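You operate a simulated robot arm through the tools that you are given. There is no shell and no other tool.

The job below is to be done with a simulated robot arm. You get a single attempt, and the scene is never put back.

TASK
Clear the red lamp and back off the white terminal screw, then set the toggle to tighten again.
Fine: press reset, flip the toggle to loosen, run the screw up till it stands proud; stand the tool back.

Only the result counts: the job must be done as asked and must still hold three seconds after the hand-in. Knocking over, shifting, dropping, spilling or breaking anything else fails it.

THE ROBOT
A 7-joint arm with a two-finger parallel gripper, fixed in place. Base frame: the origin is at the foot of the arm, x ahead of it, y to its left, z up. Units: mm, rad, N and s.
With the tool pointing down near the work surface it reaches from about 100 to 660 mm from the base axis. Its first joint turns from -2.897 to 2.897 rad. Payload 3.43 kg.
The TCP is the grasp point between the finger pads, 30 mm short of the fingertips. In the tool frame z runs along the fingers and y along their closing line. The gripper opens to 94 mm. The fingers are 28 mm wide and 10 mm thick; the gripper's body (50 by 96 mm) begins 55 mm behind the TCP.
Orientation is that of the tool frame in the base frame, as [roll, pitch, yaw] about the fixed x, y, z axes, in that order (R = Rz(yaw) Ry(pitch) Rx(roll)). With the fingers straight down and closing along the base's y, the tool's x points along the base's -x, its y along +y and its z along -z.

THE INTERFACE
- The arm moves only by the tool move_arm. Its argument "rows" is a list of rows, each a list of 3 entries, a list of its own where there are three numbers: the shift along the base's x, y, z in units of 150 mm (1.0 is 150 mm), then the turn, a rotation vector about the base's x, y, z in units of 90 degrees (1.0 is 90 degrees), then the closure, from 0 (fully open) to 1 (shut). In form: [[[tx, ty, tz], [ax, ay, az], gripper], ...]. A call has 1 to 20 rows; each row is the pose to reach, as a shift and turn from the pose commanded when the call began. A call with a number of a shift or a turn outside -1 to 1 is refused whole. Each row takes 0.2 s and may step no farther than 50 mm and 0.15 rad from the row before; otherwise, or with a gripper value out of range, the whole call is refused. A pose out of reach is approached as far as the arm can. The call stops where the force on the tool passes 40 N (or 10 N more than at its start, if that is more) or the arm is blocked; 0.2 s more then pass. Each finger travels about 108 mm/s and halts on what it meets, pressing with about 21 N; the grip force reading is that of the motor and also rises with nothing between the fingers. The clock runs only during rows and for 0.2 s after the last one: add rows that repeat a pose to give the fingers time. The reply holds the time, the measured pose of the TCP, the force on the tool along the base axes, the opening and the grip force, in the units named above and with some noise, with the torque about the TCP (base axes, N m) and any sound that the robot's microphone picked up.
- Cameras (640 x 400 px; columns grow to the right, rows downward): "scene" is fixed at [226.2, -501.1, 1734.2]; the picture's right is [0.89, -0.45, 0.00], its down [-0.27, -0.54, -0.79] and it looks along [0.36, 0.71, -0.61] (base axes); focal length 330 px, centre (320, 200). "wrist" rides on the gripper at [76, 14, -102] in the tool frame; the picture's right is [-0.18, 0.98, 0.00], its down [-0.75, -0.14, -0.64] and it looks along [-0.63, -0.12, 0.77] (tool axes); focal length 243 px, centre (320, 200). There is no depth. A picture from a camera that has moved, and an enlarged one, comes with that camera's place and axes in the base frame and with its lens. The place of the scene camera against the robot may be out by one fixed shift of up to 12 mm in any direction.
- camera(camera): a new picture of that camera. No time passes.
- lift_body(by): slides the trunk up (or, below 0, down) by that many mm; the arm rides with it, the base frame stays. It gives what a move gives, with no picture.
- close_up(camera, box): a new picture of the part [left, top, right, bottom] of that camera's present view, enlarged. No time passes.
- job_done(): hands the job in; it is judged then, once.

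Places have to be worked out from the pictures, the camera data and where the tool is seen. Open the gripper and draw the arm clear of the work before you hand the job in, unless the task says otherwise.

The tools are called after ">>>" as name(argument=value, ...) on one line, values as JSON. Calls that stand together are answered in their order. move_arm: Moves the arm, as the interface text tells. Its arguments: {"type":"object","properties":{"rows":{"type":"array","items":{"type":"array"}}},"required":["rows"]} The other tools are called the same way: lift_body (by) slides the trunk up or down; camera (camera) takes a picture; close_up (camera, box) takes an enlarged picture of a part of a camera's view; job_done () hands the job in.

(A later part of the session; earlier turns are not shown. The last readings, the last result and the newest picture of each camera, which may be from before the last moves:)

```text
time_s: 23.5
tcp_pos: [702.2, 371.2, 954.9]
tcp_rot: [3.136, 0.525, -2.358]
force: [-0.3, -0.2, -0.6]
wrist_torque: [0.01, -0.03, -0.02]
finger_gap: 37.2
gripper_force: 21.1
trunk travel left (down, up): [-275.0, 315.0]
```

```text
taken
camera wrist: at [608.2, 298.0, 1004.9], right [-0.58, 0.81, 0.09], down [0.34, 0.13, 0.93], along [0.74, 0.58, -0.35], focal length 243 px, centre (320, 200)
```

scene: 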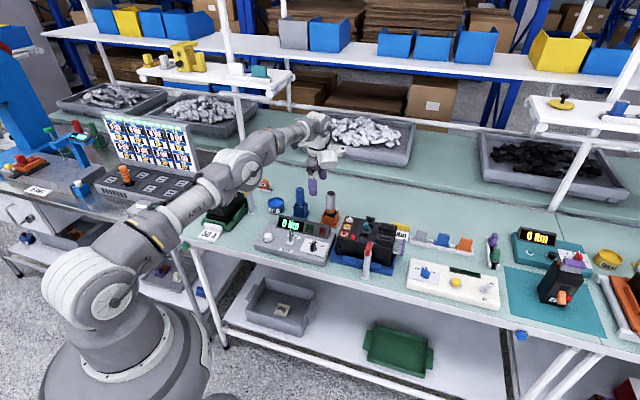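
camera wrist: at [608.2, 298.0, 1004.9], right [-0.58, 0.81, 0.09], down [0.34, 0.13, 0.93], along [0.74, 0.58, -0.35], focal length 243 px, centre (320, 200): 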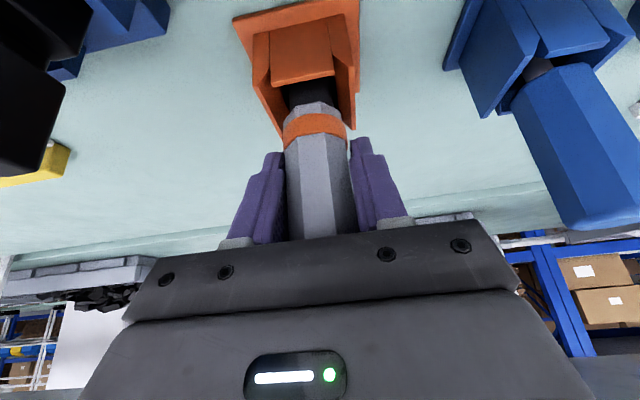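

Gripped, 37 mm across flats with 21 N. I lift slowly straight up about 80 mm and inspect the tool's nose.

>>> move_arm(rows=[[[0, 0, 0.03], [0, 0, 0], 1], [[0, 0, 0.08], [0, 0, 0], 1], [[0, 0, 0.16], [0, 0, 0], 1], [[0, 0, 0.26], [0, 0, 0], 1], [[0, 0, 0.36], [0, 0, 0], 1], [[0, 0, 0.46], [0, 0, 0], 1], [[0, 0, 0.54], [0, 0, 0], 1], [[0, 0, 0.6], [0, 0, 0], 1], [[0, 0, 0.6], [0, 0, 0], 1]])

>>> camera(camera="wrist")

>>> close_up(camera="scene", box=[272, 150, 400, 230])

```text
time_s: 25.5
tcp_pos: [704.2, 372.3, 1043.0]
tcp_rot: [3.136, 0.522, -2.356]
force: [-0.4, 0.0, -4.0]
wrist_torque: [0.02, -0.01, -0.01]
finger_gap: 37.3
gripper_force: 21.2
trunk travel left (down, up): [-275.0, 315.0]
```

```text
taken
camera wrist: at [609.0, 299.1, 1093.7], right [-0.58, 0.81, 0.09], down [0.34, 0.13, 0.93], along [0.74, 0.58, -0.35], focal length 243 px, centre (320, 200)
```

wrist: 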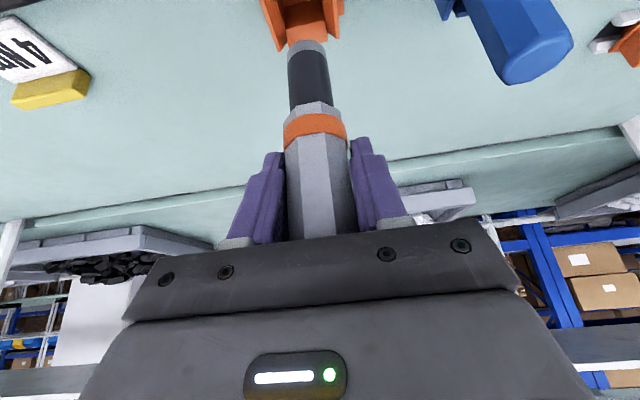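

```text
5.00 times, centred on (336, 190) of scene
camera zoom: at [226.2, -501.1, 1734.2], right [0.89, -0.45, 0.0], down [-0.27, -0.54, -0.79], along [0.36, 0.71, -0.61], focal length 1648 px, centre (240, 250)
```

zoom: 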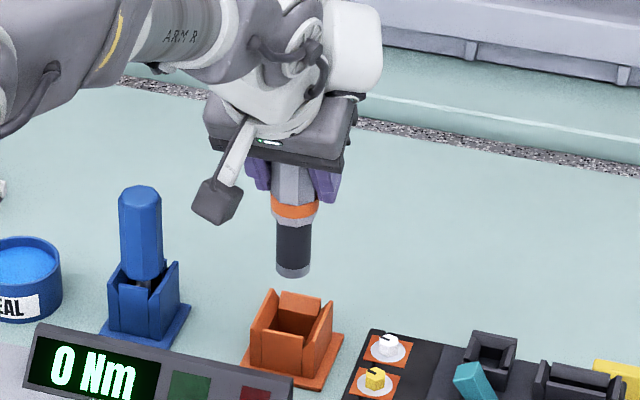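

The driver is held firmly (about 4 N weight), with its nose tip about 112 mm below the TCP. I estimate the white screw at about (707, 240, 965); I rise and move over toward it with ample clearance.

>>> move_arm(rows=[[[0, 0, 0.2], [0, 0, 0], 1], [[0, 0, 0.4], [0, 0, 0], 1], [[0, 0, 0.55], [0, 0, 0], 1], [[0, -0.2, 0.55], [0, 0, 0], 1], [[0, -0.45, 0.55], [0, 0, 0], 1], [[0.01, -0.7, 0.55], [0, 0, 0], 1], [[0.015, -0.883, 0.55], [0, 0, 0], 1], [[0.015, -0.883, 0.55], [0, 0, 0], 1], [[0.015, -0.883, 0.55], [0, 0, 0], 1]])

>>> camera(camera="wrist")

>>> close_up(camera="scene", box=[304, 160, 432, 240])

```text
time_s: 27.5
tcp_pos: [703.2, 239.6, 1126.5]
tcp_rot: [3.139, 0.523, -2.359]
force: [0.4, 0.7, -4.5]
wrist_torque: [0.0, 0.01, 0.01]
finger_gap: 37.2
gripper_force: 20.8
trunk travel left (down, up): [-275.0, 315.0]
```

```text
taken
camera wrist: at [610.5, 166.6, 1177.3], right [-0.58, 0.81, 0.09], down [0.34, 0.13, 0.93], along [0.74, 0.58, -0.35], focal length 243 px, centre (320, 200)
```

wrist: 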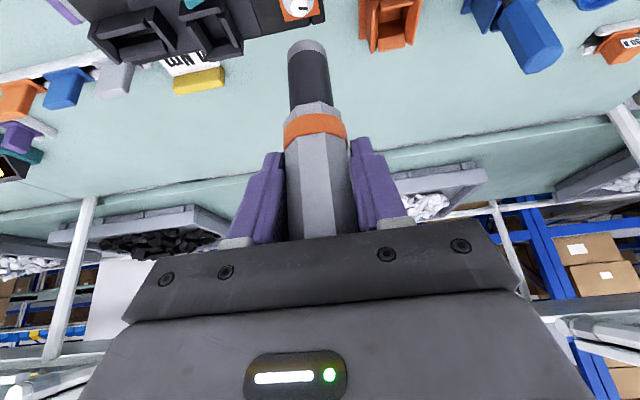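

```text
5.00 times, centred on (368, 200) of scene
camera zoom: at [226.2, -501.1, 1734.2], right [0.89, -0.45, 0.0], down [-0.27, -0.54, -0.79], along [0.36, 0.71, -0.61], focal length 1648 px, centre (80, 200)
```

zoom: 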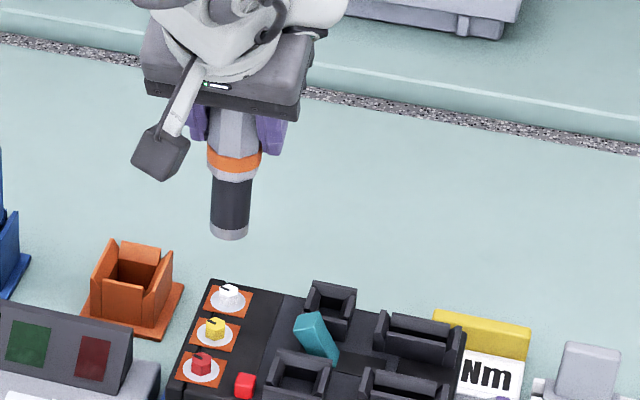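

The tip is about 52 mm above and roughly 8 mm in x, 5 mm in y short of the white screw. I enlarge both views to refine.

>>> close_up(camera="wrist", box=[260, 0, 356, 60])

>>> close_up(camera="scene", box=[330, 195, 378, 225])

```text
6.67 times, centred on (308, 30) of wrist
camera zoom: at [610.5, 166.6, 1177.3], right [-0.58, 0.81, 0.09], down [0.34, 0.13, 0.93], along [0.74, 0.58, -0.35], focal length 1618 px, centre (400, 1333)
```

zoom: 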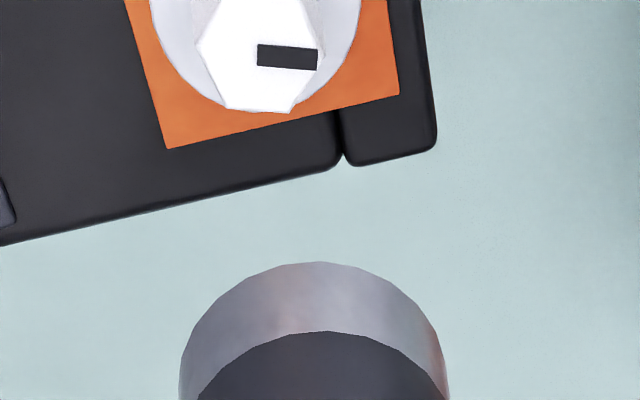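

```text
13.33 times, centred on (354, 210) of scene
camera zoom: at [226.2, -501.1, 1734.2], right [0.89, -0.45, 0.0], down [-0.27, -0.54, -0.79], along [0.36, 0.71, -0.61], focal length 4394 px, centre (-133, 67)
```

zoom: 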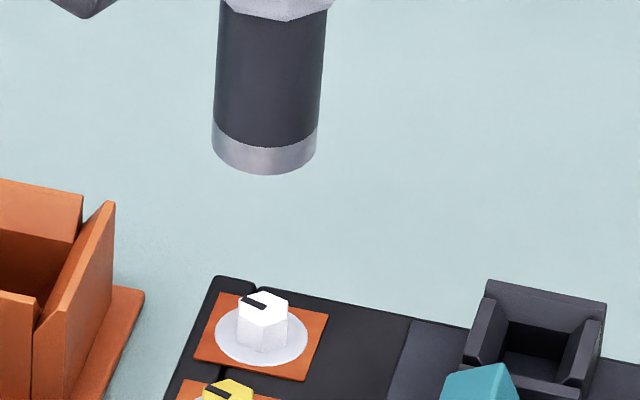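

Refined: tip end at about (703, 241, 1028), white screw head top at about (712.5, 247.5, 962). I shift by (+9.3, +6.5) mm and come down 45 mm, then recheck.

>>> move_arm(rows=[[[0.062, 0.043, 0], [0, 0, 0], 1], [[0.062, 0.043, -0.1], [0, 0, 0], 1], [[0.062, 0.043, -0.2], [0, 0, 0], 1], [[0.062, 0.043, -0.3], [0, 0, 0], 1], [[0.062, 0.043, -0.3], [0, 0, 0], 1], [[0.062, 0.043, -0.3], [0, 0, 0], 1]])

>>> close_up(camera="wrist", box=[260, 0, 356, 60])

>>> close_up(camera="scene", box=[330, 195, 378, 225])

```text
time_s: 28.9
tcp_pos: [714.7, 246.6, 1081.8]
tcp_rot: [3.137, 0.524, -2.354]
force: [1.0, 0.2, -4.0]
wrist_torque: [-0.02, -0.02, 0.0]
finger_gap: 37.7
gripper_force: 21.2
trunk travel left (down, up): [-275.0, 315.0]
```

```text
6.67 times, centred on (308, 30) of wrist
camera zoom: at [620.7, 173.1, 1132.2], right [-0.58, 0.81, 0.09], down [0.34, 0.13, 0.93], along [0.74, 0.58, -0.35], focal length 1618 px, centre (400, 1333)
```

zoom: 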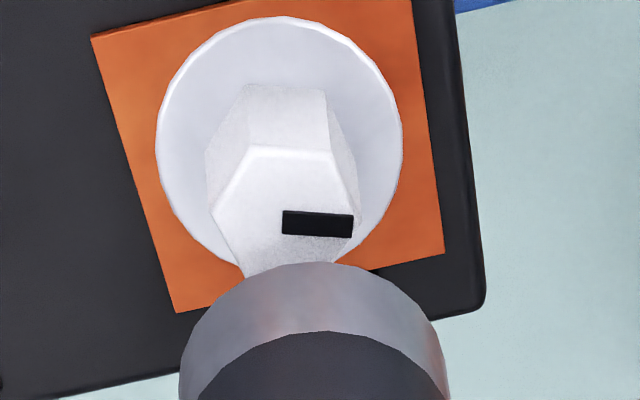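

```text
13.33 times, centred on (354, 210) of scene
camera zoom: at [226.2, -501.1, 1734.2], right [0.89, -0.45, 0.0], down [-0.27, -0.54, -0.79], along [0.36, 0.71, -0.61], focal length 4394 px, centre (-133, 67)
```

zoom: 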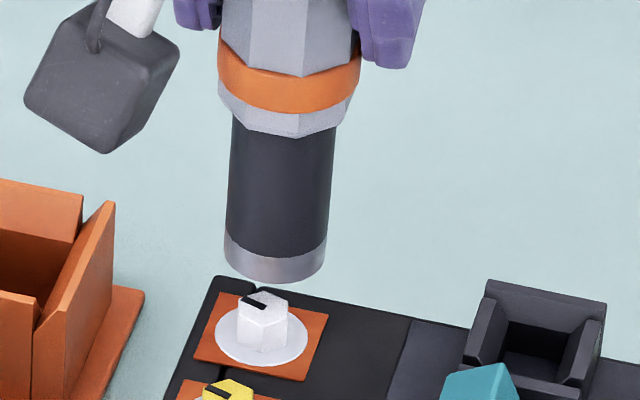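

Alignment is within about 2 mm in both views, gap about 21 mm. I come down another 12 mm and check again.

>>> move_arm(rows=[[[-0.003, 0.003, -0.04], [0, 0, 0], 1], [[-0.003, 0.003, -0.08], [0, 0, 0], 1], [[-0.003, 0.003, -0.08], [0, 0, 0], 1], [[-0.003, 0.003, -0.08], [0, 0, 0], 1]])

>>> close_up(camera="wrist", box=[260, 0, 356, 60])

>>> close_up(camera="scene", box=[338, 203, 370, 223])

```text
time_s: 29.9
tcp_pos: [714.9, 247.9, 1070.2]
tcp_rot: [3.139, 0.525, -2.356]
force: [-0.6, 0.0, -2.9]
wrist_torque: [-0.01, 0.02, 0.03]
finger_gap: 37.4
gripper_force: 21.1
trunk travel left (down, up): [-275.0, 315.0]
```

```text
6.67 times, centred on (308, 30) of wrist
camera zoom: at [620.1, 174.0, 1120.7], right [-0.58, 0.81, 0.09], down [0.34, 0.13, 0.93], along [0.74, 0.58, -0.35], focal length 1618 px, centre (400, 1333)
```

zoom: 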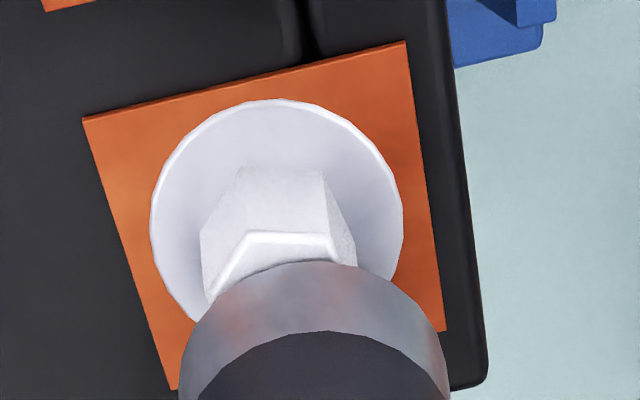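

```text
16.00 times, centred on (354, 213) of scene
camera zoom: at [226.2, -501.1, 1734.2], right [0.89, -0.45, 0.0], down [-0.27, -0.54, -0.79], along [0.36, 0.71, -0.61], focal length 5273 px, centre (-224, -8)
```

zoom: 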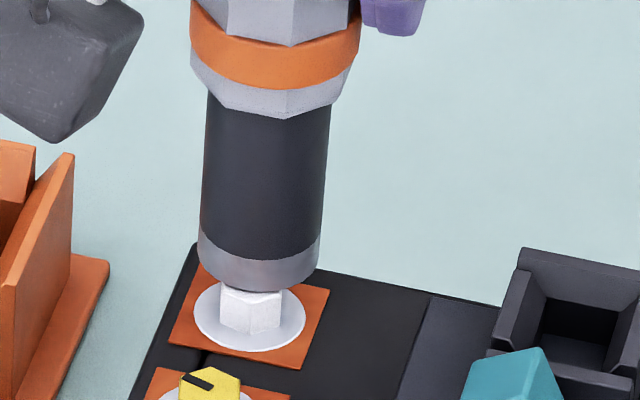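

Both views agree on lateral alignment within about 1 mm with a gap of roughly 8 mm. I lower in small steps and watch the force and sounds.

>>> move_arm(rows=[[[-0.002, 0, -0.02], [0, 0, 0], 1], [[-0.002, 0, -0.04], [0, 0, 0], 1], [[-0.002, 0, -0.05], [0, 0, 0], 1], [[-0.002, 0, -0.06], [0, 0, 0], 1], [[-0.002, 0, -0.06], [0, 0, 0], 1]])

>>> close_up(camera="wrist", box=[260, 0, 356, 60])

>>> close_up(camera="scene", box=[338, 203, 370, 223])

```text
time_s: 31.1
tcp_pos: [713.0, 246.6, 1065.4]
tcp_rot: [3.141, 0.529, -2.355]
force: [4.8, 2.3, 25.7]
wrist_torque: [0.03, -0.15, 0.04]
finger_gap: 37.2
gripper_force: 21.0
trunk travel left (down, up): [-275.0, 315.0]
```

```text
6.67 times, centred on (308, 30) of wrist
camera zoom: at [618.9, 173.7, 1114.1], right [-0.58, 0.81, 0.09], down [0.33, 0.13, 0.93], along [0.74, 0.58, -0.34], focal length 1618 px, centre (400, 1333)
```

zoom: 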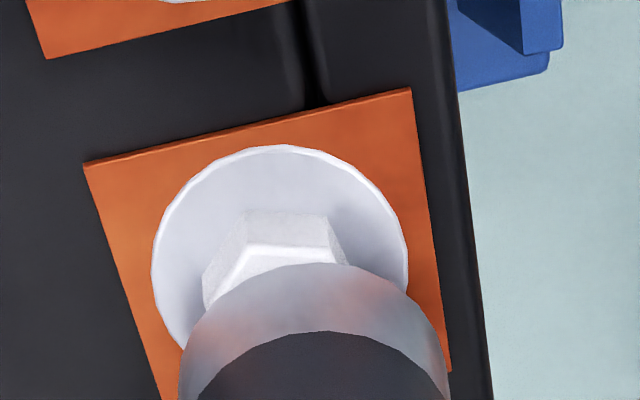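

```text
16.00 times, centred on (354, 213) of scene
camera zoom: at [226.2, -501.1, 1734.2], right [0.89, -0.45, 0.0], down [-0.27, -0.54, -0.79], along [0.36, 0.71, -0.61], focal length 5273 px, centre (-224, -8)
```

zoom: 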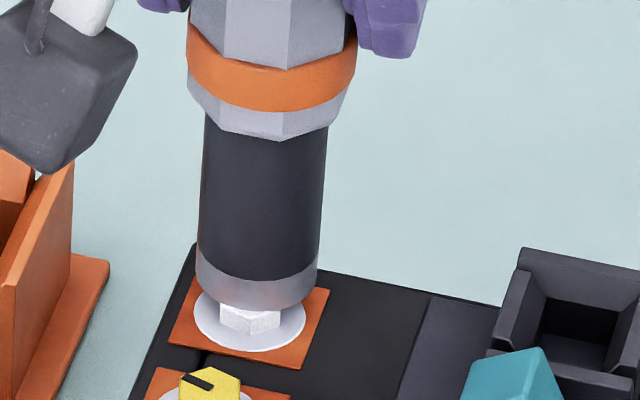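

Contact came at TCP z ≈ 1065 with about 30 N, and the torque plus the wrist view show the socket rim resting on the head: the tool is about 5 mm too far outward along (0.71, 0.71). I lift 8 mm, shift back by 5 mm along that line and look.

>>> move_arm(rows=[[[0, 0, 0.03], [0, 0, 0], 1], [[0, 0, 0.055], [0, 0, 0], 1], [[-0.024, -0.024, 0.055], [0, 0, 0], 1], [[-0.024, -0.024, 0.055], [0, 0, 0], 1], [[-0.024, -0.024, 0.055], [0, 0, 0], 1]])

>>> close_up(camera="wrist", box=[260, 0, 356, 60])

>>> close_up(camera="scene", box=[338, 203, 370, 223])

```text
time_s: 32.3
tcp_pos: [710.0, 243.7, 1069.3]
tcp_rot: [3.136, 0.521, -2.355]
force: [0.2, 0.4, -4.8]
wrist_torque: [0.0, 0.04, -0.01]
finger_gap: 37.3
gripper_force: 20.9
trunk travel left (down, up): [-275.0, 315.0]
```

```text
6.67 times, centred on (308, 30) of wrist
camera zoom: at [615.9, 169.2, 1119.4], right [-0.58, 0.81, 0.1], down [0.34, 0.13, 0.93], along [0.74, 0.58, -0.35], focal length 1618 px, centre (400, 1333)
```

zoom: 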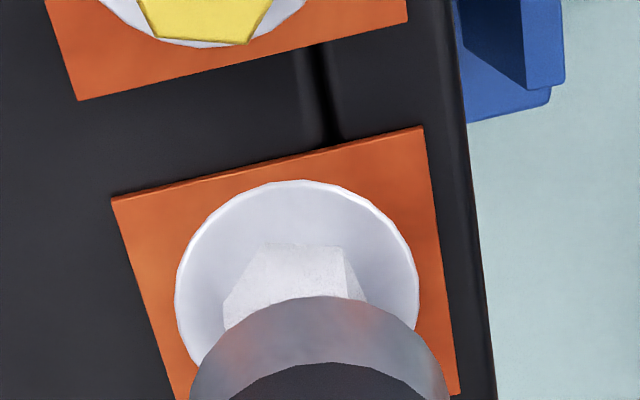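

```text
16.00 times, centred on (354, 213) of scene
camera zoom: at [226.2, -501.1, 1734.2], right [0.89, -0.45, 0.0], down [-0.27, -0.54, -0.79], along [0.36, 0.71, -0.61], focal length 5273 px, centre (-224, -8)
```

zoom: 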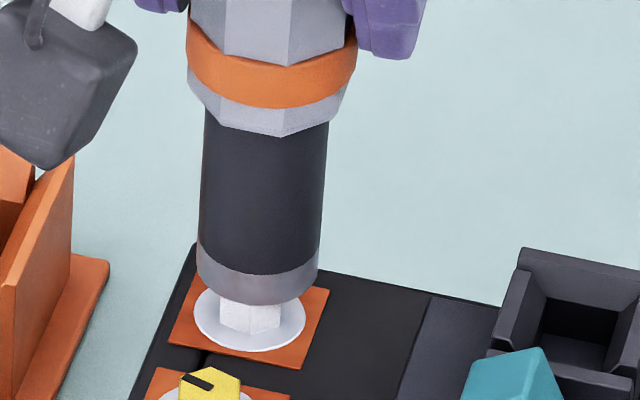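

The socket rim's place in the wrist view moved by about 34 px, so the tool may have slid or pivoted in the grip. I take full views to check.

>>> camera(camera="wrist")

>>> close_up(camera="scene", box=[304, 160, 400, 220])

```text
taken
camera wrist: at [615.9, 169.2, 1119.4], right [-0.58, 0.81, 0.1], down [0.34, 0.13, 0.93], along [0.74, 0.58, -0.35], focal length 243 px, centre (320, 200)
```

wrist: 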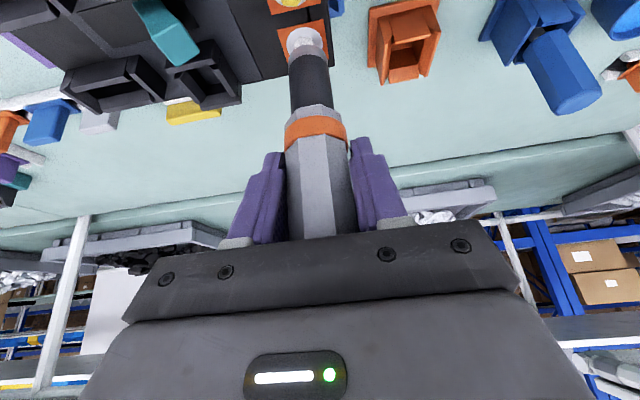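

```text
6.67 times, centred on (352, 190) of scene
camera zoom: at [226.2, -501.1, 1734.2], right [0.89, -0.45, 0.0], down [-0.27, -0.54, -0.79], along [0.36, 0.71, -0.61], focal length 2197 px, centre (107, 267)
```

zoom: 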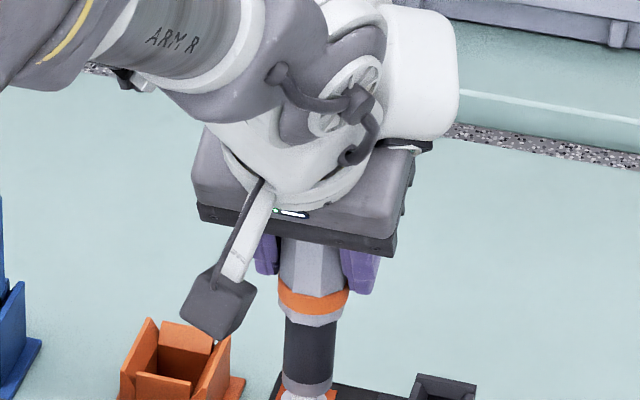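

Accounting for wide-angle stretch, the screw axis is about (710, 244), head top z ≈ 968.5, and the tip is about (710, 245.5). I nudge -1 mm in y and lower 4 mm gently, reading the force.

>>> move_arm(rows=[[[0, -0.007, 0], [0, 0, 0], 1], [[0, -0.007, -0.013], [0, 0, 0], 1], [[0, -0.007, -0.02], [0, 0, 0], 1], [[0, -0.007, -0.027], [0, 0, 0], 1]])

>>> close_up(camera="wrist", box=[260, 0, 356, 60])

>>> close_up(camera="scene", box=[338, 203, 370, 223])

```text
time_s: 33.3
tcp_pos: [709.8, 242.1, 1067.1]
tcp_rot: [-3.141, 0.525, -2.357]
force: [-0.5, -1.6, 4.1]
wrist_torque: [-0.19, 0.1, -0.01]
finger_gap: 37.5
gripper_force: 20.7
trunk travel left (down, up): [-275.0, 315.0]
```

```text
6.67 times, centred on (308, 30) of wrist
camera zoom: at [615.4, 168.7, 1117.1], right [-0.58, 0.81, 0.09], down [0.33, 0.13, 0.93], along [0.74, 0.58, -0.35], focal length 1618 px, centre (400, 1333)
```

zoom: 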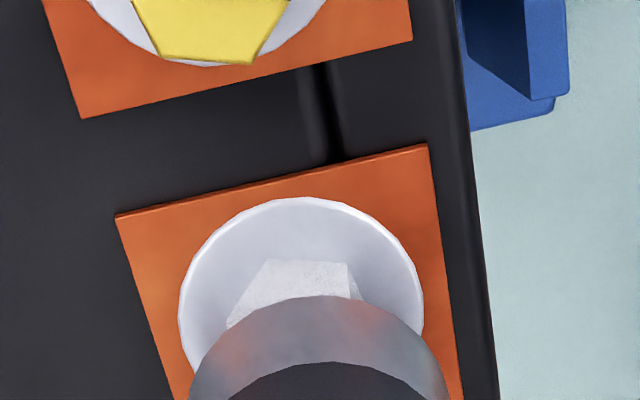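

```text
16.00 times, centred on (354, 213) of scene
camera zoom: at [226.2, -501.1, 1734.2], right [0.89, -0.45, 0.0], down [-0.27, -0.54, -0.79], along [0.36, 0.71, -0.61], focal length 5273 px, centre (-224, -8)
```

zoom: 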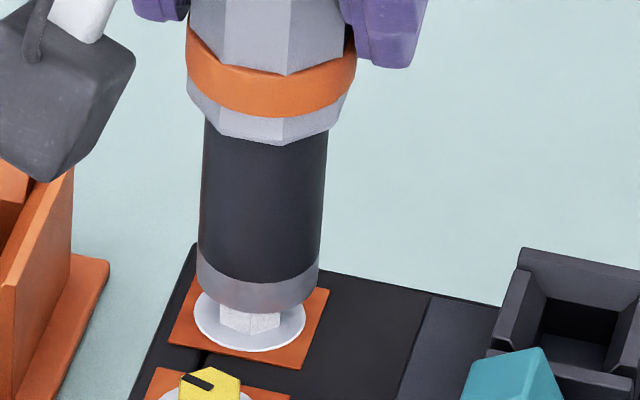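

Light contact (about 8 N) but still biased toward the near side of the socket; the tip is about 2–3 mm too far outward. I lift 4 mm, shift (-1.5, -2.3) mm and lower again.

>>> move_arm(rows=[[[0, 0, 0.03], [0, 0, 0], 1], [[0, 0, 0.045], [0, 0, 0], 1], [[-0.01, -0.015, 0.045], [0, 0, 0], 1], [[-0.01, -0.015, 0.045], [0, 0, 0], 1], [[-0.01, -0.015, 0.025], [0, 0, 0], 1], [[-0.01, -0.015, 0.01], [0, 0, 0], 1], [[-0.01, -0.015, 0], [0, 0, 0], 1], [[-0.01, -0.015, -0.007], [0, 0, 0], 1]])

>>> close_up(camera="wrist", box=[260, 0, 356, 60])

>>> close_up(camera="scene", box=[338, 203, 370, 223])

```text
time_s: 35.1
tcp_pos: [708.0, 239.8, 1064.8]
tcp_rot: [3.138, 0.525, -2.355]
force: [0.0, 0.2, 0.4]
wrist_torque: [-0.03, 0.09, -0.03]
finger_gap: 37.7
gripper_force: 20.8
trunk travel left (down, up): [-275.0, 315.0]
```

```text
6.67 times, centred on (308, 30) of wrist
camera zoom: at [614.0, 166.8, 1114.8], right [-0.58, 0.81, 0.09], down [0.34, 0.13, 0.93], along [0.74, 0.58, -0.35], focal length 1618 px, centre (400, 1333)
```

zoom: 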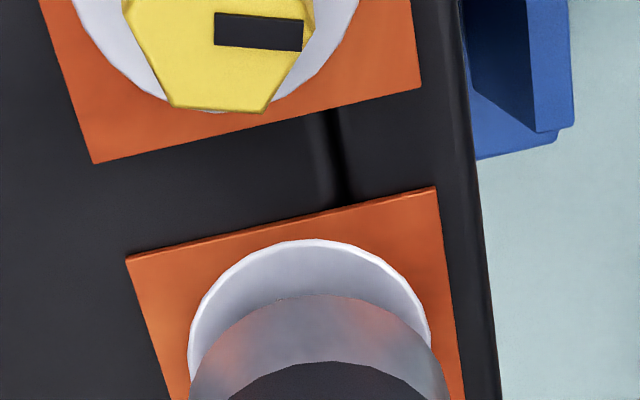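

```text
16.00 times, centred on (354, 213) of scene
camera zoom: at [226.2, -501.1, 1734.2], right [0.89, -0.45, 0.0], down [-0.27, -0.54, -0.79], along [0.36, 0.71, -0.61], focal length 5273 px, centre (-224, -8)
```

zoom: 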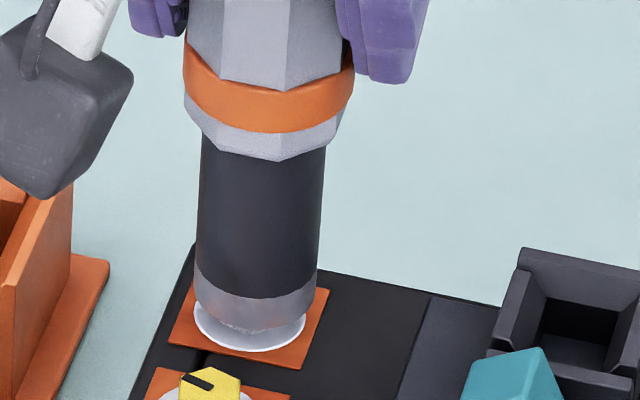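

The socket has now slid over the hex head (force near zero, head no longer visible). I lower a few more millimetres to seat it and listen.

>>> move_arm(rows=[[[0, 0, -0.007], [0, 0, 0], 1], [[0, 0, -0.014], [0, 0, 0], 1], [[0, 0, -0.02], [0, 0, 0], 1], [[0, 0, -0.02], [0, 0, 0], 1], [[0, 0, -0.02], [0, 0, 0], 1]])

>>> close_up(camera="wrist", box=[260, 0, 356, 60])

>>> close_up(camera="scene", box=[272, 190, 400, 270])

```text
time_s: 36.3
tcp_pos: [709.1, 239.0, 1061.5]
tcp_rot: [3.137, 0.523, -2.357]
force: [-2.8, -1.1, -4.1]
wrist_torque: [-0.15, 0.31, 0.01]
finger_gap: 37.7
gripper_force: 21.0
trunk travel left (down, up): [-275.0, 315.0]
```

```text
6.67 times, centred on (308, 30) of wrist
camera zoom: at [614.2, 166.5, 1111.4], right [-0.58, 0.81, 0.09], down [0.34, 0.13, 0.93], along [0.74, 0.58, -0.35], focal length 1618 px, centre (400, 1333)
```

zoom: 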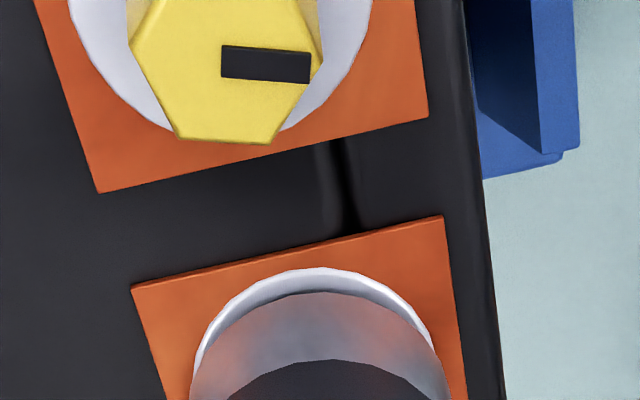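

```text
5.00 times, centred on (336, 230) of scene
camera zoom: at [226.2, -501.1, 1734.2], right [0.89, -0.45, 0.0], down [-0.27, -0.54, -0.79], along [0.36, 0.71, -0.61], focal length 1648 px, centre (240, 50)
```

zoom: 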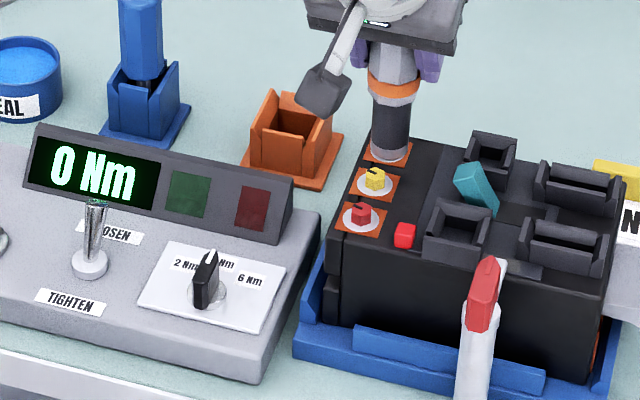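

The socket is almost fully seated with a small sideways load. I ease 1 mm back toward -u and press down a few millimetres more.

>>> move_arm(rows=[[[-0.007, -0.004, -0.007], [0, 0, 0], 1], [[-0.007, -0.004, -0.014], [0, 0, 0], 1], [[-0.007, -0.004, -0.021], [0, 0, 0], 1], [[-0.007, -0.004, -0.028], [0, 0, 0], 1], [[-0.007, -0.004, -0.028], [0, 0, 0], 1], [[-0.007, -0.004, -0.028], [0, 0, 0], 1]])

>>> close_up(camera="scene", box=[256, 190, 384, 270])

>>> close_up(camera="wrist", box=[260, 0, 356, 60])

```text
time_s: 37.7
tcp_pos: [706.5, 238.4, 1060.4]
tcp_rot: [3.142, 0.528, -2.356]
force: [3.9, 2.3, 24.5]
wrist_torque: [0.21, -0.33, -0.03]
finger_gap: 37.5
gripper_force: 20.7
trunk travel left (down, up): [-275.0, 315.0]
```

```text
5.00 times, centred on (320, 230) of scene
camera zoom: at [226.2, -501.1, 1734.2], right [0.89, -0.45, 0.0], down [-0.27, -0.54, -0.79], along [0.36, 0.71, -0.61], focal length 1648 px, centre (320, 50)
```

zoom: 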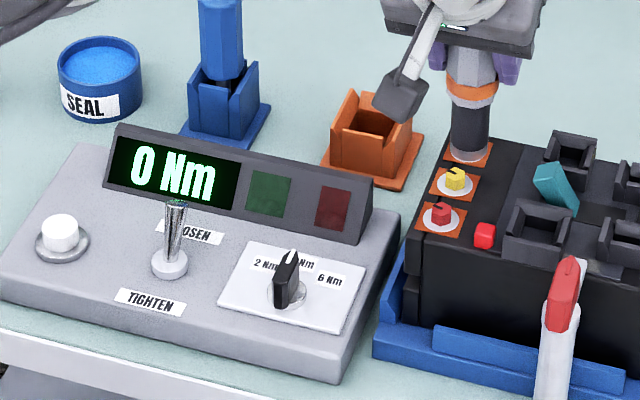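

```text
6.67 times, centred on (308, 30) of wrist
camera zoom: at [612.1, 165.9, 1109.4], right [-0.58, 0.81, 0.09], down [0.33, 0.13, 0.93], along [0.74, 0.58, -0.34], focal length 1618 px, centre (400, 1333)
```

zoom: 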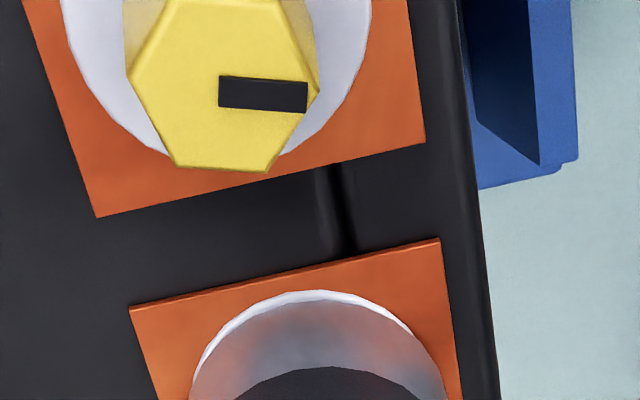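

The socket is fully seated (about 29 N) but nothing runs by itself, so the screw must be turned with the wrist. I relieve the pressure by about 2.5 mm and try a 20° counter-clockwise turn about the vertical.

>>> move_arm(rows=[[[0, 0, 0.017], [0, 0, 0], 1], [[0, 0, 0.017], [0, 0, 0.045], 1], [[0, 0, 0.017], [0, 0, 0.09], 1], [[0, 0, 0.017], [0, 0, 0.135], 1], [[0, 0, 0.017], [0, 0, 0.18], 1], [[0, 0, 0.017], [0, 0, 0.222], 1]])

>>> close_up(camera="scene", box=[256, 190, 384, 270])

>>> camera(camera="wrist")

```text
time_s: 39.1
tcp_pos: [705.1, 237.8, 1061.3]
tcp_rot: [3.139, 0.522, -2.006]
force: [-0.4, -1.2, 16.7]
wrist_torque: [-0.09, 0.09, -0.06]
finger_gap: 37.8
gripper_force: 20.8
trunk travel left (down, up): [-275.0, 315.0]
```

```text
5.00 times, centred on (320, 230) of scene
camera zoom: at [226.2, -501.1, 1734.2], right [0.89, -0.45, 0.0], down [-0.27, -0.54, -0.79], along [0.36, 0.71, -0.61], focal length 1648 px, centre (320, 50)
```

zoom: 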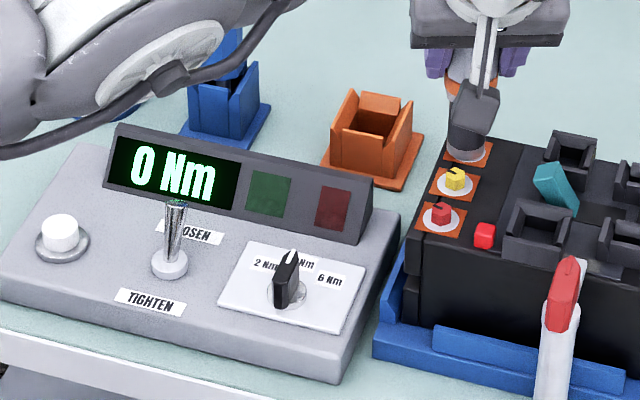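

```text
taken
camera wrist: at [642.0, 137.2, 1111.2], right [-0.82, 0.56, 0.09], down [0.27, 0.24, 0.93], along [0.5, 0.79, -0.35], focal length 243 px, centre (320, 200)
```

wrist: 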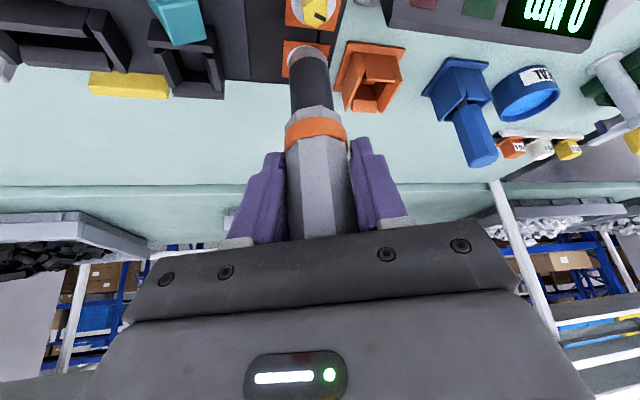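

The turn met only a slight resisting torque (-0.06 N m). I check the whole arm's posture, since the elbow has swung into view.

>>> camera(camera="scene")

```text
taken
```

scene: 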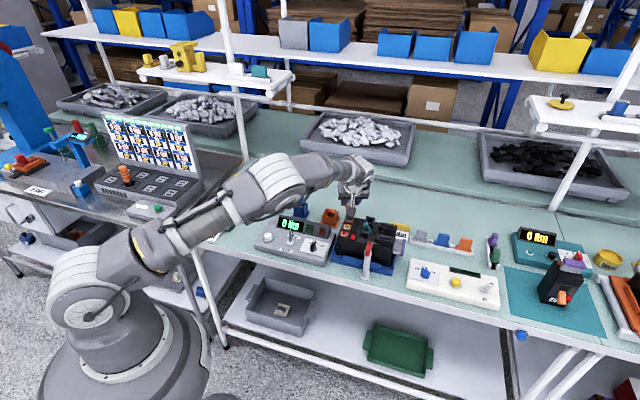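

The posture is clear of everything. I lift the driver 22 mm to see whether the white screw's mark has turned.

>>> move_arm(rows=[[[0, 0, 0.04], [0, 0, 0], 1], [[0, 0, 0.1], [0, 0, 0], 1], [[0, 0, 0.15], [0, 0, 0], 1], [[0, 0, 0.15], [0, 0, 0], 1]])

>>> close_up(camera="wrist", box=[250, 0, 362, 70])

>>> close_up(camera="scene", box=[332, 203, 380, 233])

```text
time_s: 40.1
tcp_pos: [708.1, 238.9, 1081.0]
tcp_rot: [3.139, 0.522, -2.008]
force: [1.0, 0.0, -4.4]
wrist_torque: [0.0, 0.01, -0.07]
finger_gap: 37.5
gripper_force: 21.2
trunk travel left (down, up): [-275.0, 315.0]
```

```text
5.71 times, centred on (306, 35) of wrist
camera zoom: at [643.2, 138.8, 1131.8], right [-0.82, 0.56, 0.1], down [0.27, 0.24, 0.93], along [0.5, 0.79, -0.35], focal length 1386 px, centre (400, 1143)
```

zoom: 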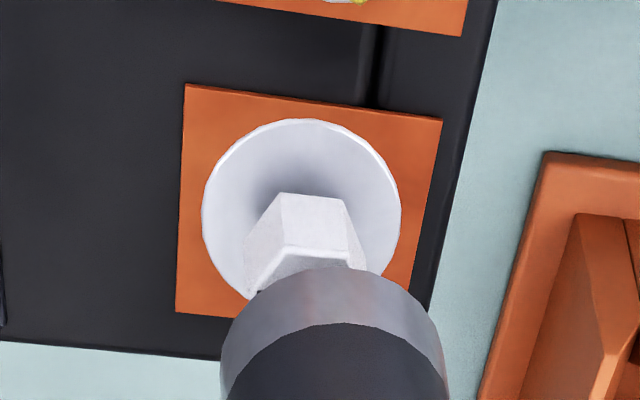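

```text
13.33 times, centred on (356, 218) of scene
camera zoom: at [226.2, -501.1, 1734.2], right [0.89, -0.45, 0.0], down [-0.27, -0.54, -0.79], along [0.36, 0.71, -0.61], focal length 4394 px, centre (-160, -40)
```

zoom: 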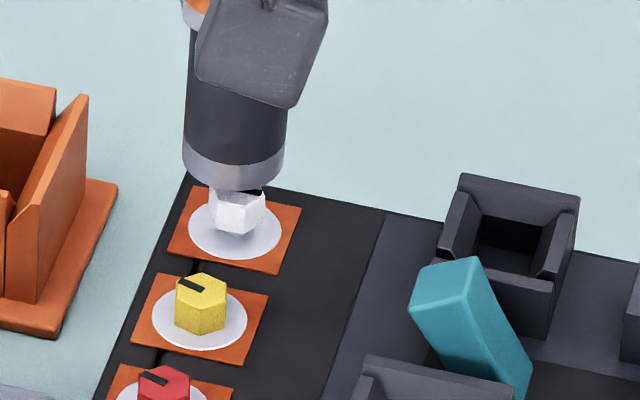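

The head looks turned and slightly raised. I zoom in on the white screw to measure this.

>>> close_up(camera="scene", box=[342, 212, 366, 227])

>>> close_up(camera="wrist", box=[280, 15, 336, 50])

```text
16.00 times, centred on (354, 220) of scene
camera zoom: at [226.2, -501.1, 1734.2], right [0.89, -0.45, 0.0], down [-0.27, -0.54, -0.79], along [0.36, 0.71, -0.61], focal length 5273 px, centre (-224, -112)
```

zoom: 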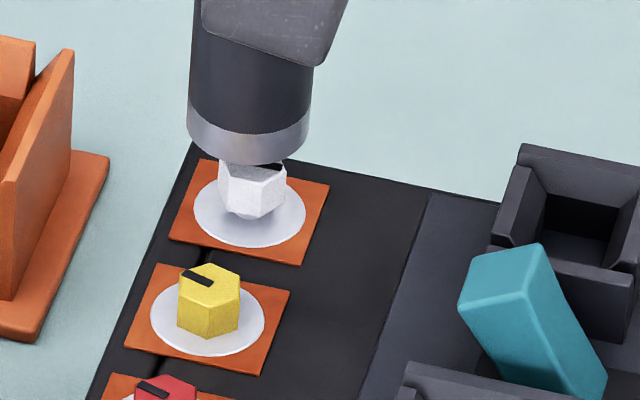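

```text
11.43 times, centred on (308, 32) of wrist
camera zoom: at [643.2, 138.8, 1131.8], right [-0.82, 0.56, 0.1], down [0.27, 0.24, 0.93], along [0.5, 0.79, -0.35], focal length 2773 px, centre (457, 2114)
```

zoom: 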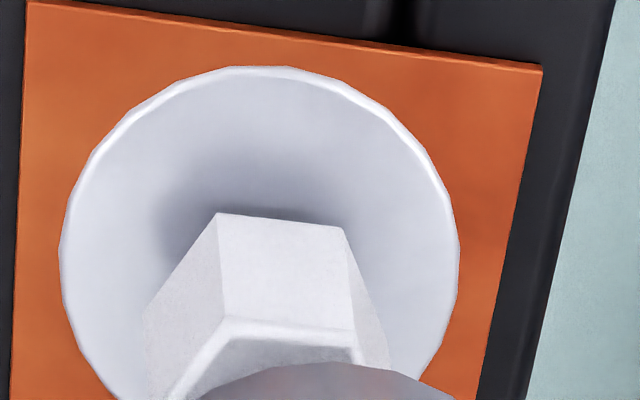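

The white screw has turned about 260° and stands about 5 mm above its washer, so the driver runs by itself when seated and pressed. I re-seat it to run it up further, lowering in steps.

>>> move_arm(rows=[[[0, 0, -0.03], [0, 0, 0], 1], [[0, 0, -0.05], [0, 0, 0], 1], [[0, 0, -0.065], [0, 0, 0], 1], [[0, 0, -0.08], [0, 0, 0], 1], [[0, 0, -0.08], [0, 0, 0], 1]])

>>> close_up(camera="wrist", box=[250, 0, 362, 70])

>>> close_up(camera="scene", box=[342, 207, 374, 227])

```text
time_s: 41.3
tcp_pos: [708.3, 239.5, 1070.7]
tcp_rot: [3.138, 0.522, -2.005]
force: [0.0, -1.6, -3.7]
wrist_torque: [-0.07, -0.02, 0.0]
finger_gap: 37.5
gripper_force: 20.6
trunk travel left (down, up): [-275.0, 315.0]
```

```text
5.71 times, centred on (306, 35) of wrist
camera zoom: at [644.1, 138.8, 1120.3], right [-0.82, 0.56, 0.09], down [0.27, 0.24, 0.93], along [0.5, 0.79, -0.35], focal length 1386 px, centre (400, 1143)
```

zoom: 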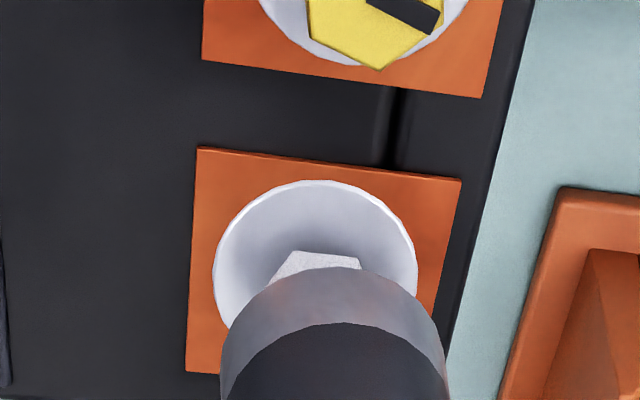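

```text
16.00 times, centred on (358, 217) of scene
camera zoom: at [226.2, -501.1, 1734.2], right [0.89, -0.45, 0.0], down [-0.27, -0.54, -0.79], along [0.36, 0.71, -0.61], focal length 5273 px, centre (-288, -72)
```

zoom: 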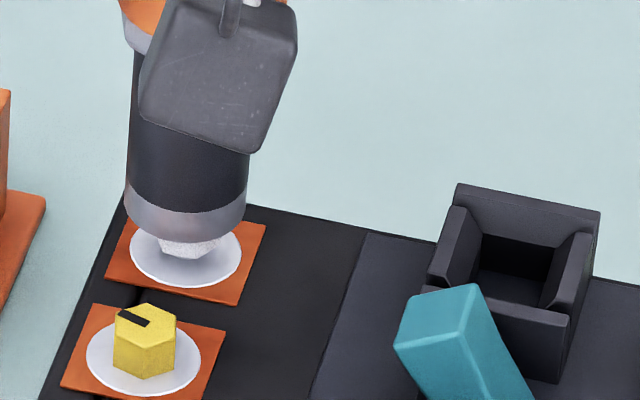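

The socket is over the head with little force. I lower until it seats and hold a light press without turning, to see whether the screw rises on its own.

>>> move_arm(rows=[[[0, 0, -0.013], [0, 0, 0], 1], [[0, 0, -0.025], [0, 0, 0], 1], [[0, 0, -0.035], [0, 0, 0], 1], [[0, 0, -0.042], [0, 0, 0], 1], [[0, 0, -0.042], [0, 0, 0], 1]])

>>> close_up(camera="scene", box=[342, 207, 374, 227])

>>> close_up(camera="wrist", box=[250, 0, 362, 70])

```text
time_s: 42.5
tcp_pos: [708.1, 237.4, 1064.0]
tcp_rot: [3.14, 0.524, -2.007]
force: [-1.9, -3.2, -1.1]
wrist_torque: [-0.32, 0.18, -0.02]
finger_gap: 37.4
gripper_force: 21.4
trunk travel left (down, up): [-275.0, 315.0]
```

```text
16.00 times, centred on (358, 217) of scene
camera zoom: at [226.2, -501.1, 1734.2], right [0.89, -0.45, 0.0], down [-0.27, -0.54, -0.79], along [0.36, 0.71, -0.61], focal length 5273 px, centre (-288, -72)
```

zoom: 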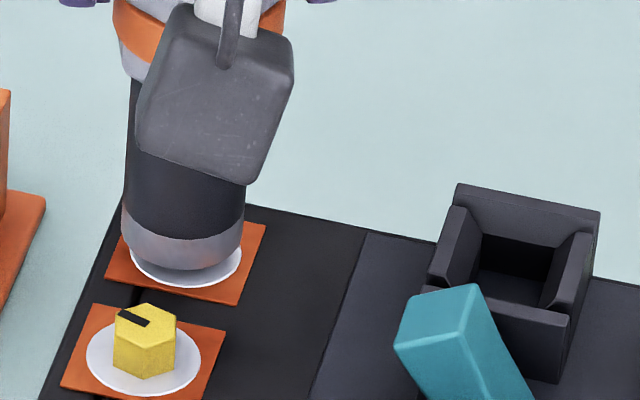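

```text
5.71 times, centred on (306, 35) of wrist
camera zoom: at [643.1, 137.7, 1114.1], right [-0.82, 0.56, 0.1], down [0.27, 0.24, 0.93], along [0.5, 0.79, -0.35], focal length 1386 px, centre (400, 1143)
```

zoom: 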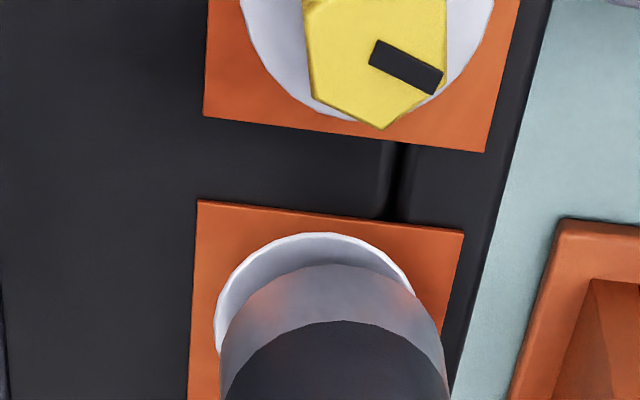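

Not yet pressing (about 3 N). I lower another 3 mm to press lightly and hold for about half a second.

>>> move_arm(rows=[[[-0.003, -0.007, -0.01], [0, 0, 0], 1], [[-0.003, -0.007, -0.017], [0, 0, 0], 1], [[-0.003, -0.007, -0.022], [0, 0, 0], 1], [[-0.003, -0.007, -0.022], [0, 0, 0], 1]])

>>> close_up(camera="scene", box=[342, 207, 374, 227])

```text
time_s: 43.5
tcp_pos: [705.9, 238.2, 1062.2]
tcp_rot: [3.141, 0.525, -2.006]
force: [0.5, -1.2, 8.3]
wrist_torque: [-0.15, -0.04, -0.01]
finger_gap: 37.4
gripper_force: 21.1
trunk travel left (down, up): [-275.0, 315.0]
```

```text
16.00 times, centred on (358, 217) of scene
camera zoom: at [226.2, -501.1, 1734.2], right [0.89, -0.45, 0.0], down [-0.27, -0.54, -0.79], along [0.36, 0.71, -0.61], focal length 5273 px, centre (-288, -72)
```

zoom: 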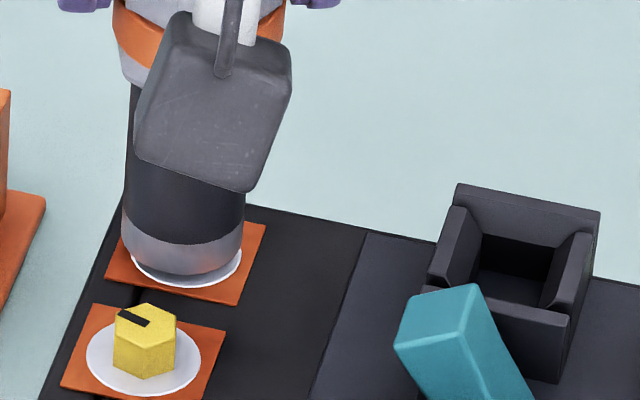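

The press is about 12 N. I press a little more (to about 25 N as before) and hold half a second, then lift to look at the screw.

>>> move_arm(rows=[[[0, 0, -0.008], [0, 0, 0], 1], [[0, 0, -0.013], [0, 0, 0], 1], [[0, 0, -0.013], [0, 0, 0], 1], [[0, 0, -0.013], [0, 0, 0], 1]])

>>> move_arm(rows=[[[0, 0, 0.05], [0, 0, 0], 1], [[0, 0, 0.12], [0, 0, 0], 1], [[0, 0, 0.2], [0, 0, 0], 1], [[0, 0, 0.28], [0, 0, 0], 1], [[0, 0, 0.28], [0, 0, 0], 1]])

>>> close_up(camera="scene", box=[342, 212, 366, 227])

>>> close_up(camera="wrist", box=[250, 0, 362, 70])

```text
time_s: 44.5
tcp_pos: [705.9, 239.3, 1061.5]
tcp_rot: [-3.14, 0.528, -2.008]
force: [3.0, -0.7, 16.6]
wrist_torque: [-0.11, -0.19, 0.02]
finger_gap: 37.4
gripper_force: 20.6
trunk travel left (down, up): [-275.0, 315.0]
```

```text
time_s: 45.7
tcp_pos: [706.5, 237.8, 1101.0]
tcp_rot: [3.138, 0.524, -2.009]
force: [0.6, -0.7, -4.1]
wrist_torque: [0.05, 0.0, 0.0]
finger_gap: 37.2
gripper_force: 21.1
trunk travel left (down, up): [-275.0, 315.0]
```

```text
16.00 times, centred on (354, 220) of scene
camera zoom: at [226.2, -501.1, 1734.2], right [0.89, -0.45, 0.0], down [-0.27, -0.54, -0.79], along [0.36, 0.71, -0.61], focal length 5273 px, centre (-224, -112)
```

zoom: 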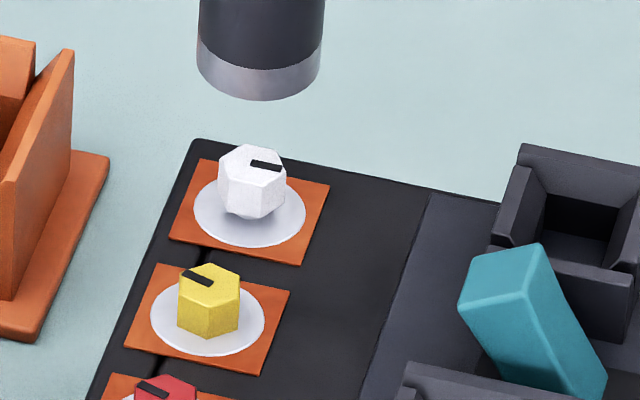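

```text
5.71 times, centred on (306, 35) of wrist
camera zoom: at [643.4, 137.4, 1151.1], right [-0.82, 0.56, 0.1], down [0.27, 0.24, 0.93], along [0.5, 0.79, -0.35], focal length 1386 px, centre (400, 1143)
```

zoom: 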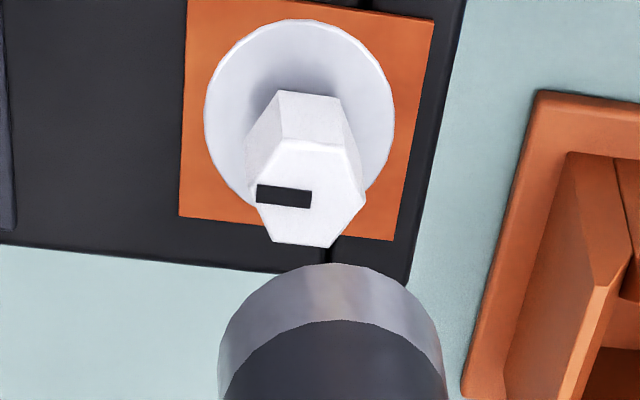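

The screw is unchanged from the previous lift: turned and about 4–5 mm above its seat, so it may be at its stop or need a firmer press. To be sure, I re-seat once more and press to about 30 N for over a second.

>>> move_arm(rows=[[[0, 0, -0.06], [0, 0, 0], 1], [[0, 0, -0.12], [0, 0, 0], 1], [[0.003, 0.003, -0.16], [0, 0, 0], 1], [[0.003, 0.003, -0.19], [0, 0, 0], 1], [[0.003, 0.003, -0.22], [0, 0, 0], 1], [[0.003, 0.003, -0.245], [0, 0, 0], 1], [[0, 0, -0.265], [0, 0, 0], 1], [[0, 0, -0.28], [0, 0, 0], 1], [[0, 0, -0.285], [0, 0, 0], 1], [[0, 0, -0.29], [0, 0, 0], 1], [[0, 0, -0.29], [0, 0, 0], 1], [[0, 0, -0.29], [0, 0, 0], 1], [[0, 0, -0.29], [0, 0, 0], 1], [[0, 0, -0.29], [0, 0, 0], 1]])

>>> close_up(camera="scene", box=[256, 190, 384, 270])

```text
time_s: 48.7
tcp_pos: [706.5, 238.3, 1059.1]
tcp_rot: [3.141, 0.524, -2.006]
force: [3.8, 2.0, 26.1]
wrist_torque: [0.21, -0.31, 0.03]
finger_gap: 37.4
gripper_force: 20.7
trunk travel left (down, up): [-275.0, 315.0]
```

```text
5.00 times, centred on (320, 230) of scene
camera zoom: at [226.2, -501.1, 1734.2], right [0.89, -0.45, 0.0], down [-0.27, -0.54, -0.79], along [0.36, 0.71, -0.61], focal length 1648 px, centre (320, 50)
```

zoom: 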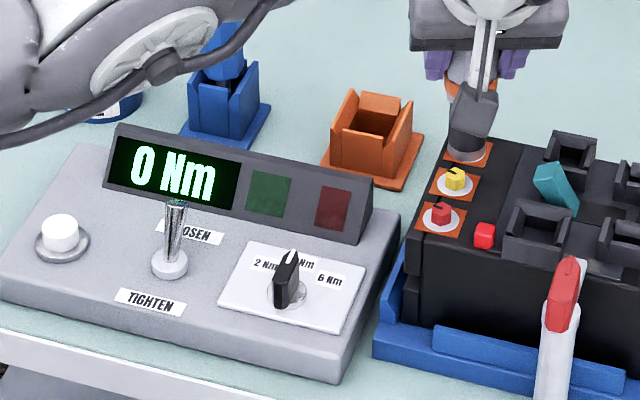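

Held at about 30 N for a second. I lift off again and compare the screw.

>>> move_arm(rows=[[[0, 0, 0.05], [0, 0, 0], 1], [[0, 0, 0.12], [0, 0, 0], 1], [[0, 0, 0.2], [0, 0, 0], 1], [[0, 0, 0.29], [0, 0, 0], 1], [[0, 0, 0.29], [0, 0, 0], 1]])

>>> close_up(camera="scene", box=[342, 212, 366, 227])

>>> close_up(camera="wrist", box=[250, 0, 362, 70])

>>> camera(camera="wrist")

```text
time_s: 49.9
tcp_pos: [706.7, 238.5, 1099.7]
tcp_rot: [3.136, 0.522, -2.009]
force: [-0.1, 0.1, -3.8]
wrist_torque: [0.0, -0.03, -0.05]
finger_gap: 37.2
gripper_force: 21.2
trunk travel left (down, up): [-275.0, 315.0]
```

```text
16.00 times, centred on (354, 220) of scene
camera zoom: at [226.2, -501.1, 1734.2], right [0.89, -0.45, 0.0], down [-0.27, -0.54, -0.79], along [0.36, 0.71, -0.61], focal length 5273 px, centre (-224, -112)
```

zoom: 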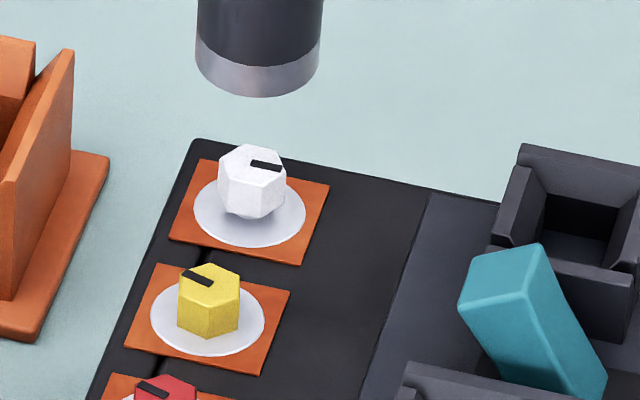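

```text
5.71 times, centred on (306, 35) of wrist
camera zoom: at [643.3, 138.5, 1150.5], right [-0.82, 0.56, 0.1], down [0.27, 0.24, 0.93], along [0.5, 0.79, -0.35], focal length 1386 px, centre (400, 1143)
```

zoom: 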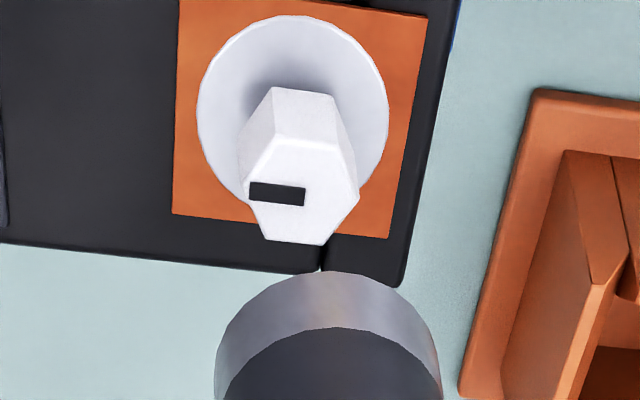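

```text
taken
camera wrist: at [643.3, 138.5, 1150.5], right [-0.82, 0.56, 0.1], down [0.27, 0.24, 0.93], along [0.5, 0.79, -0.35], focal length 243 px, centre (320, 200)
```

wrist: 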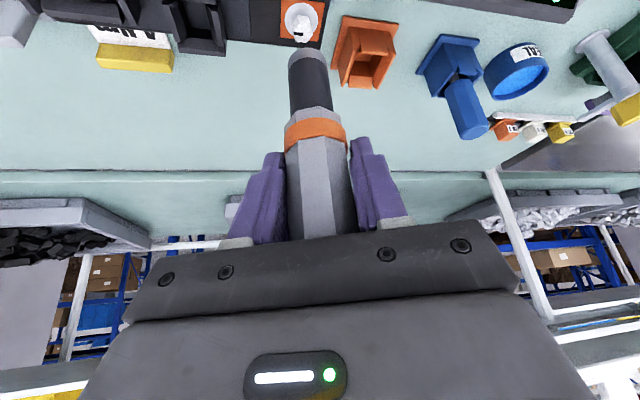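

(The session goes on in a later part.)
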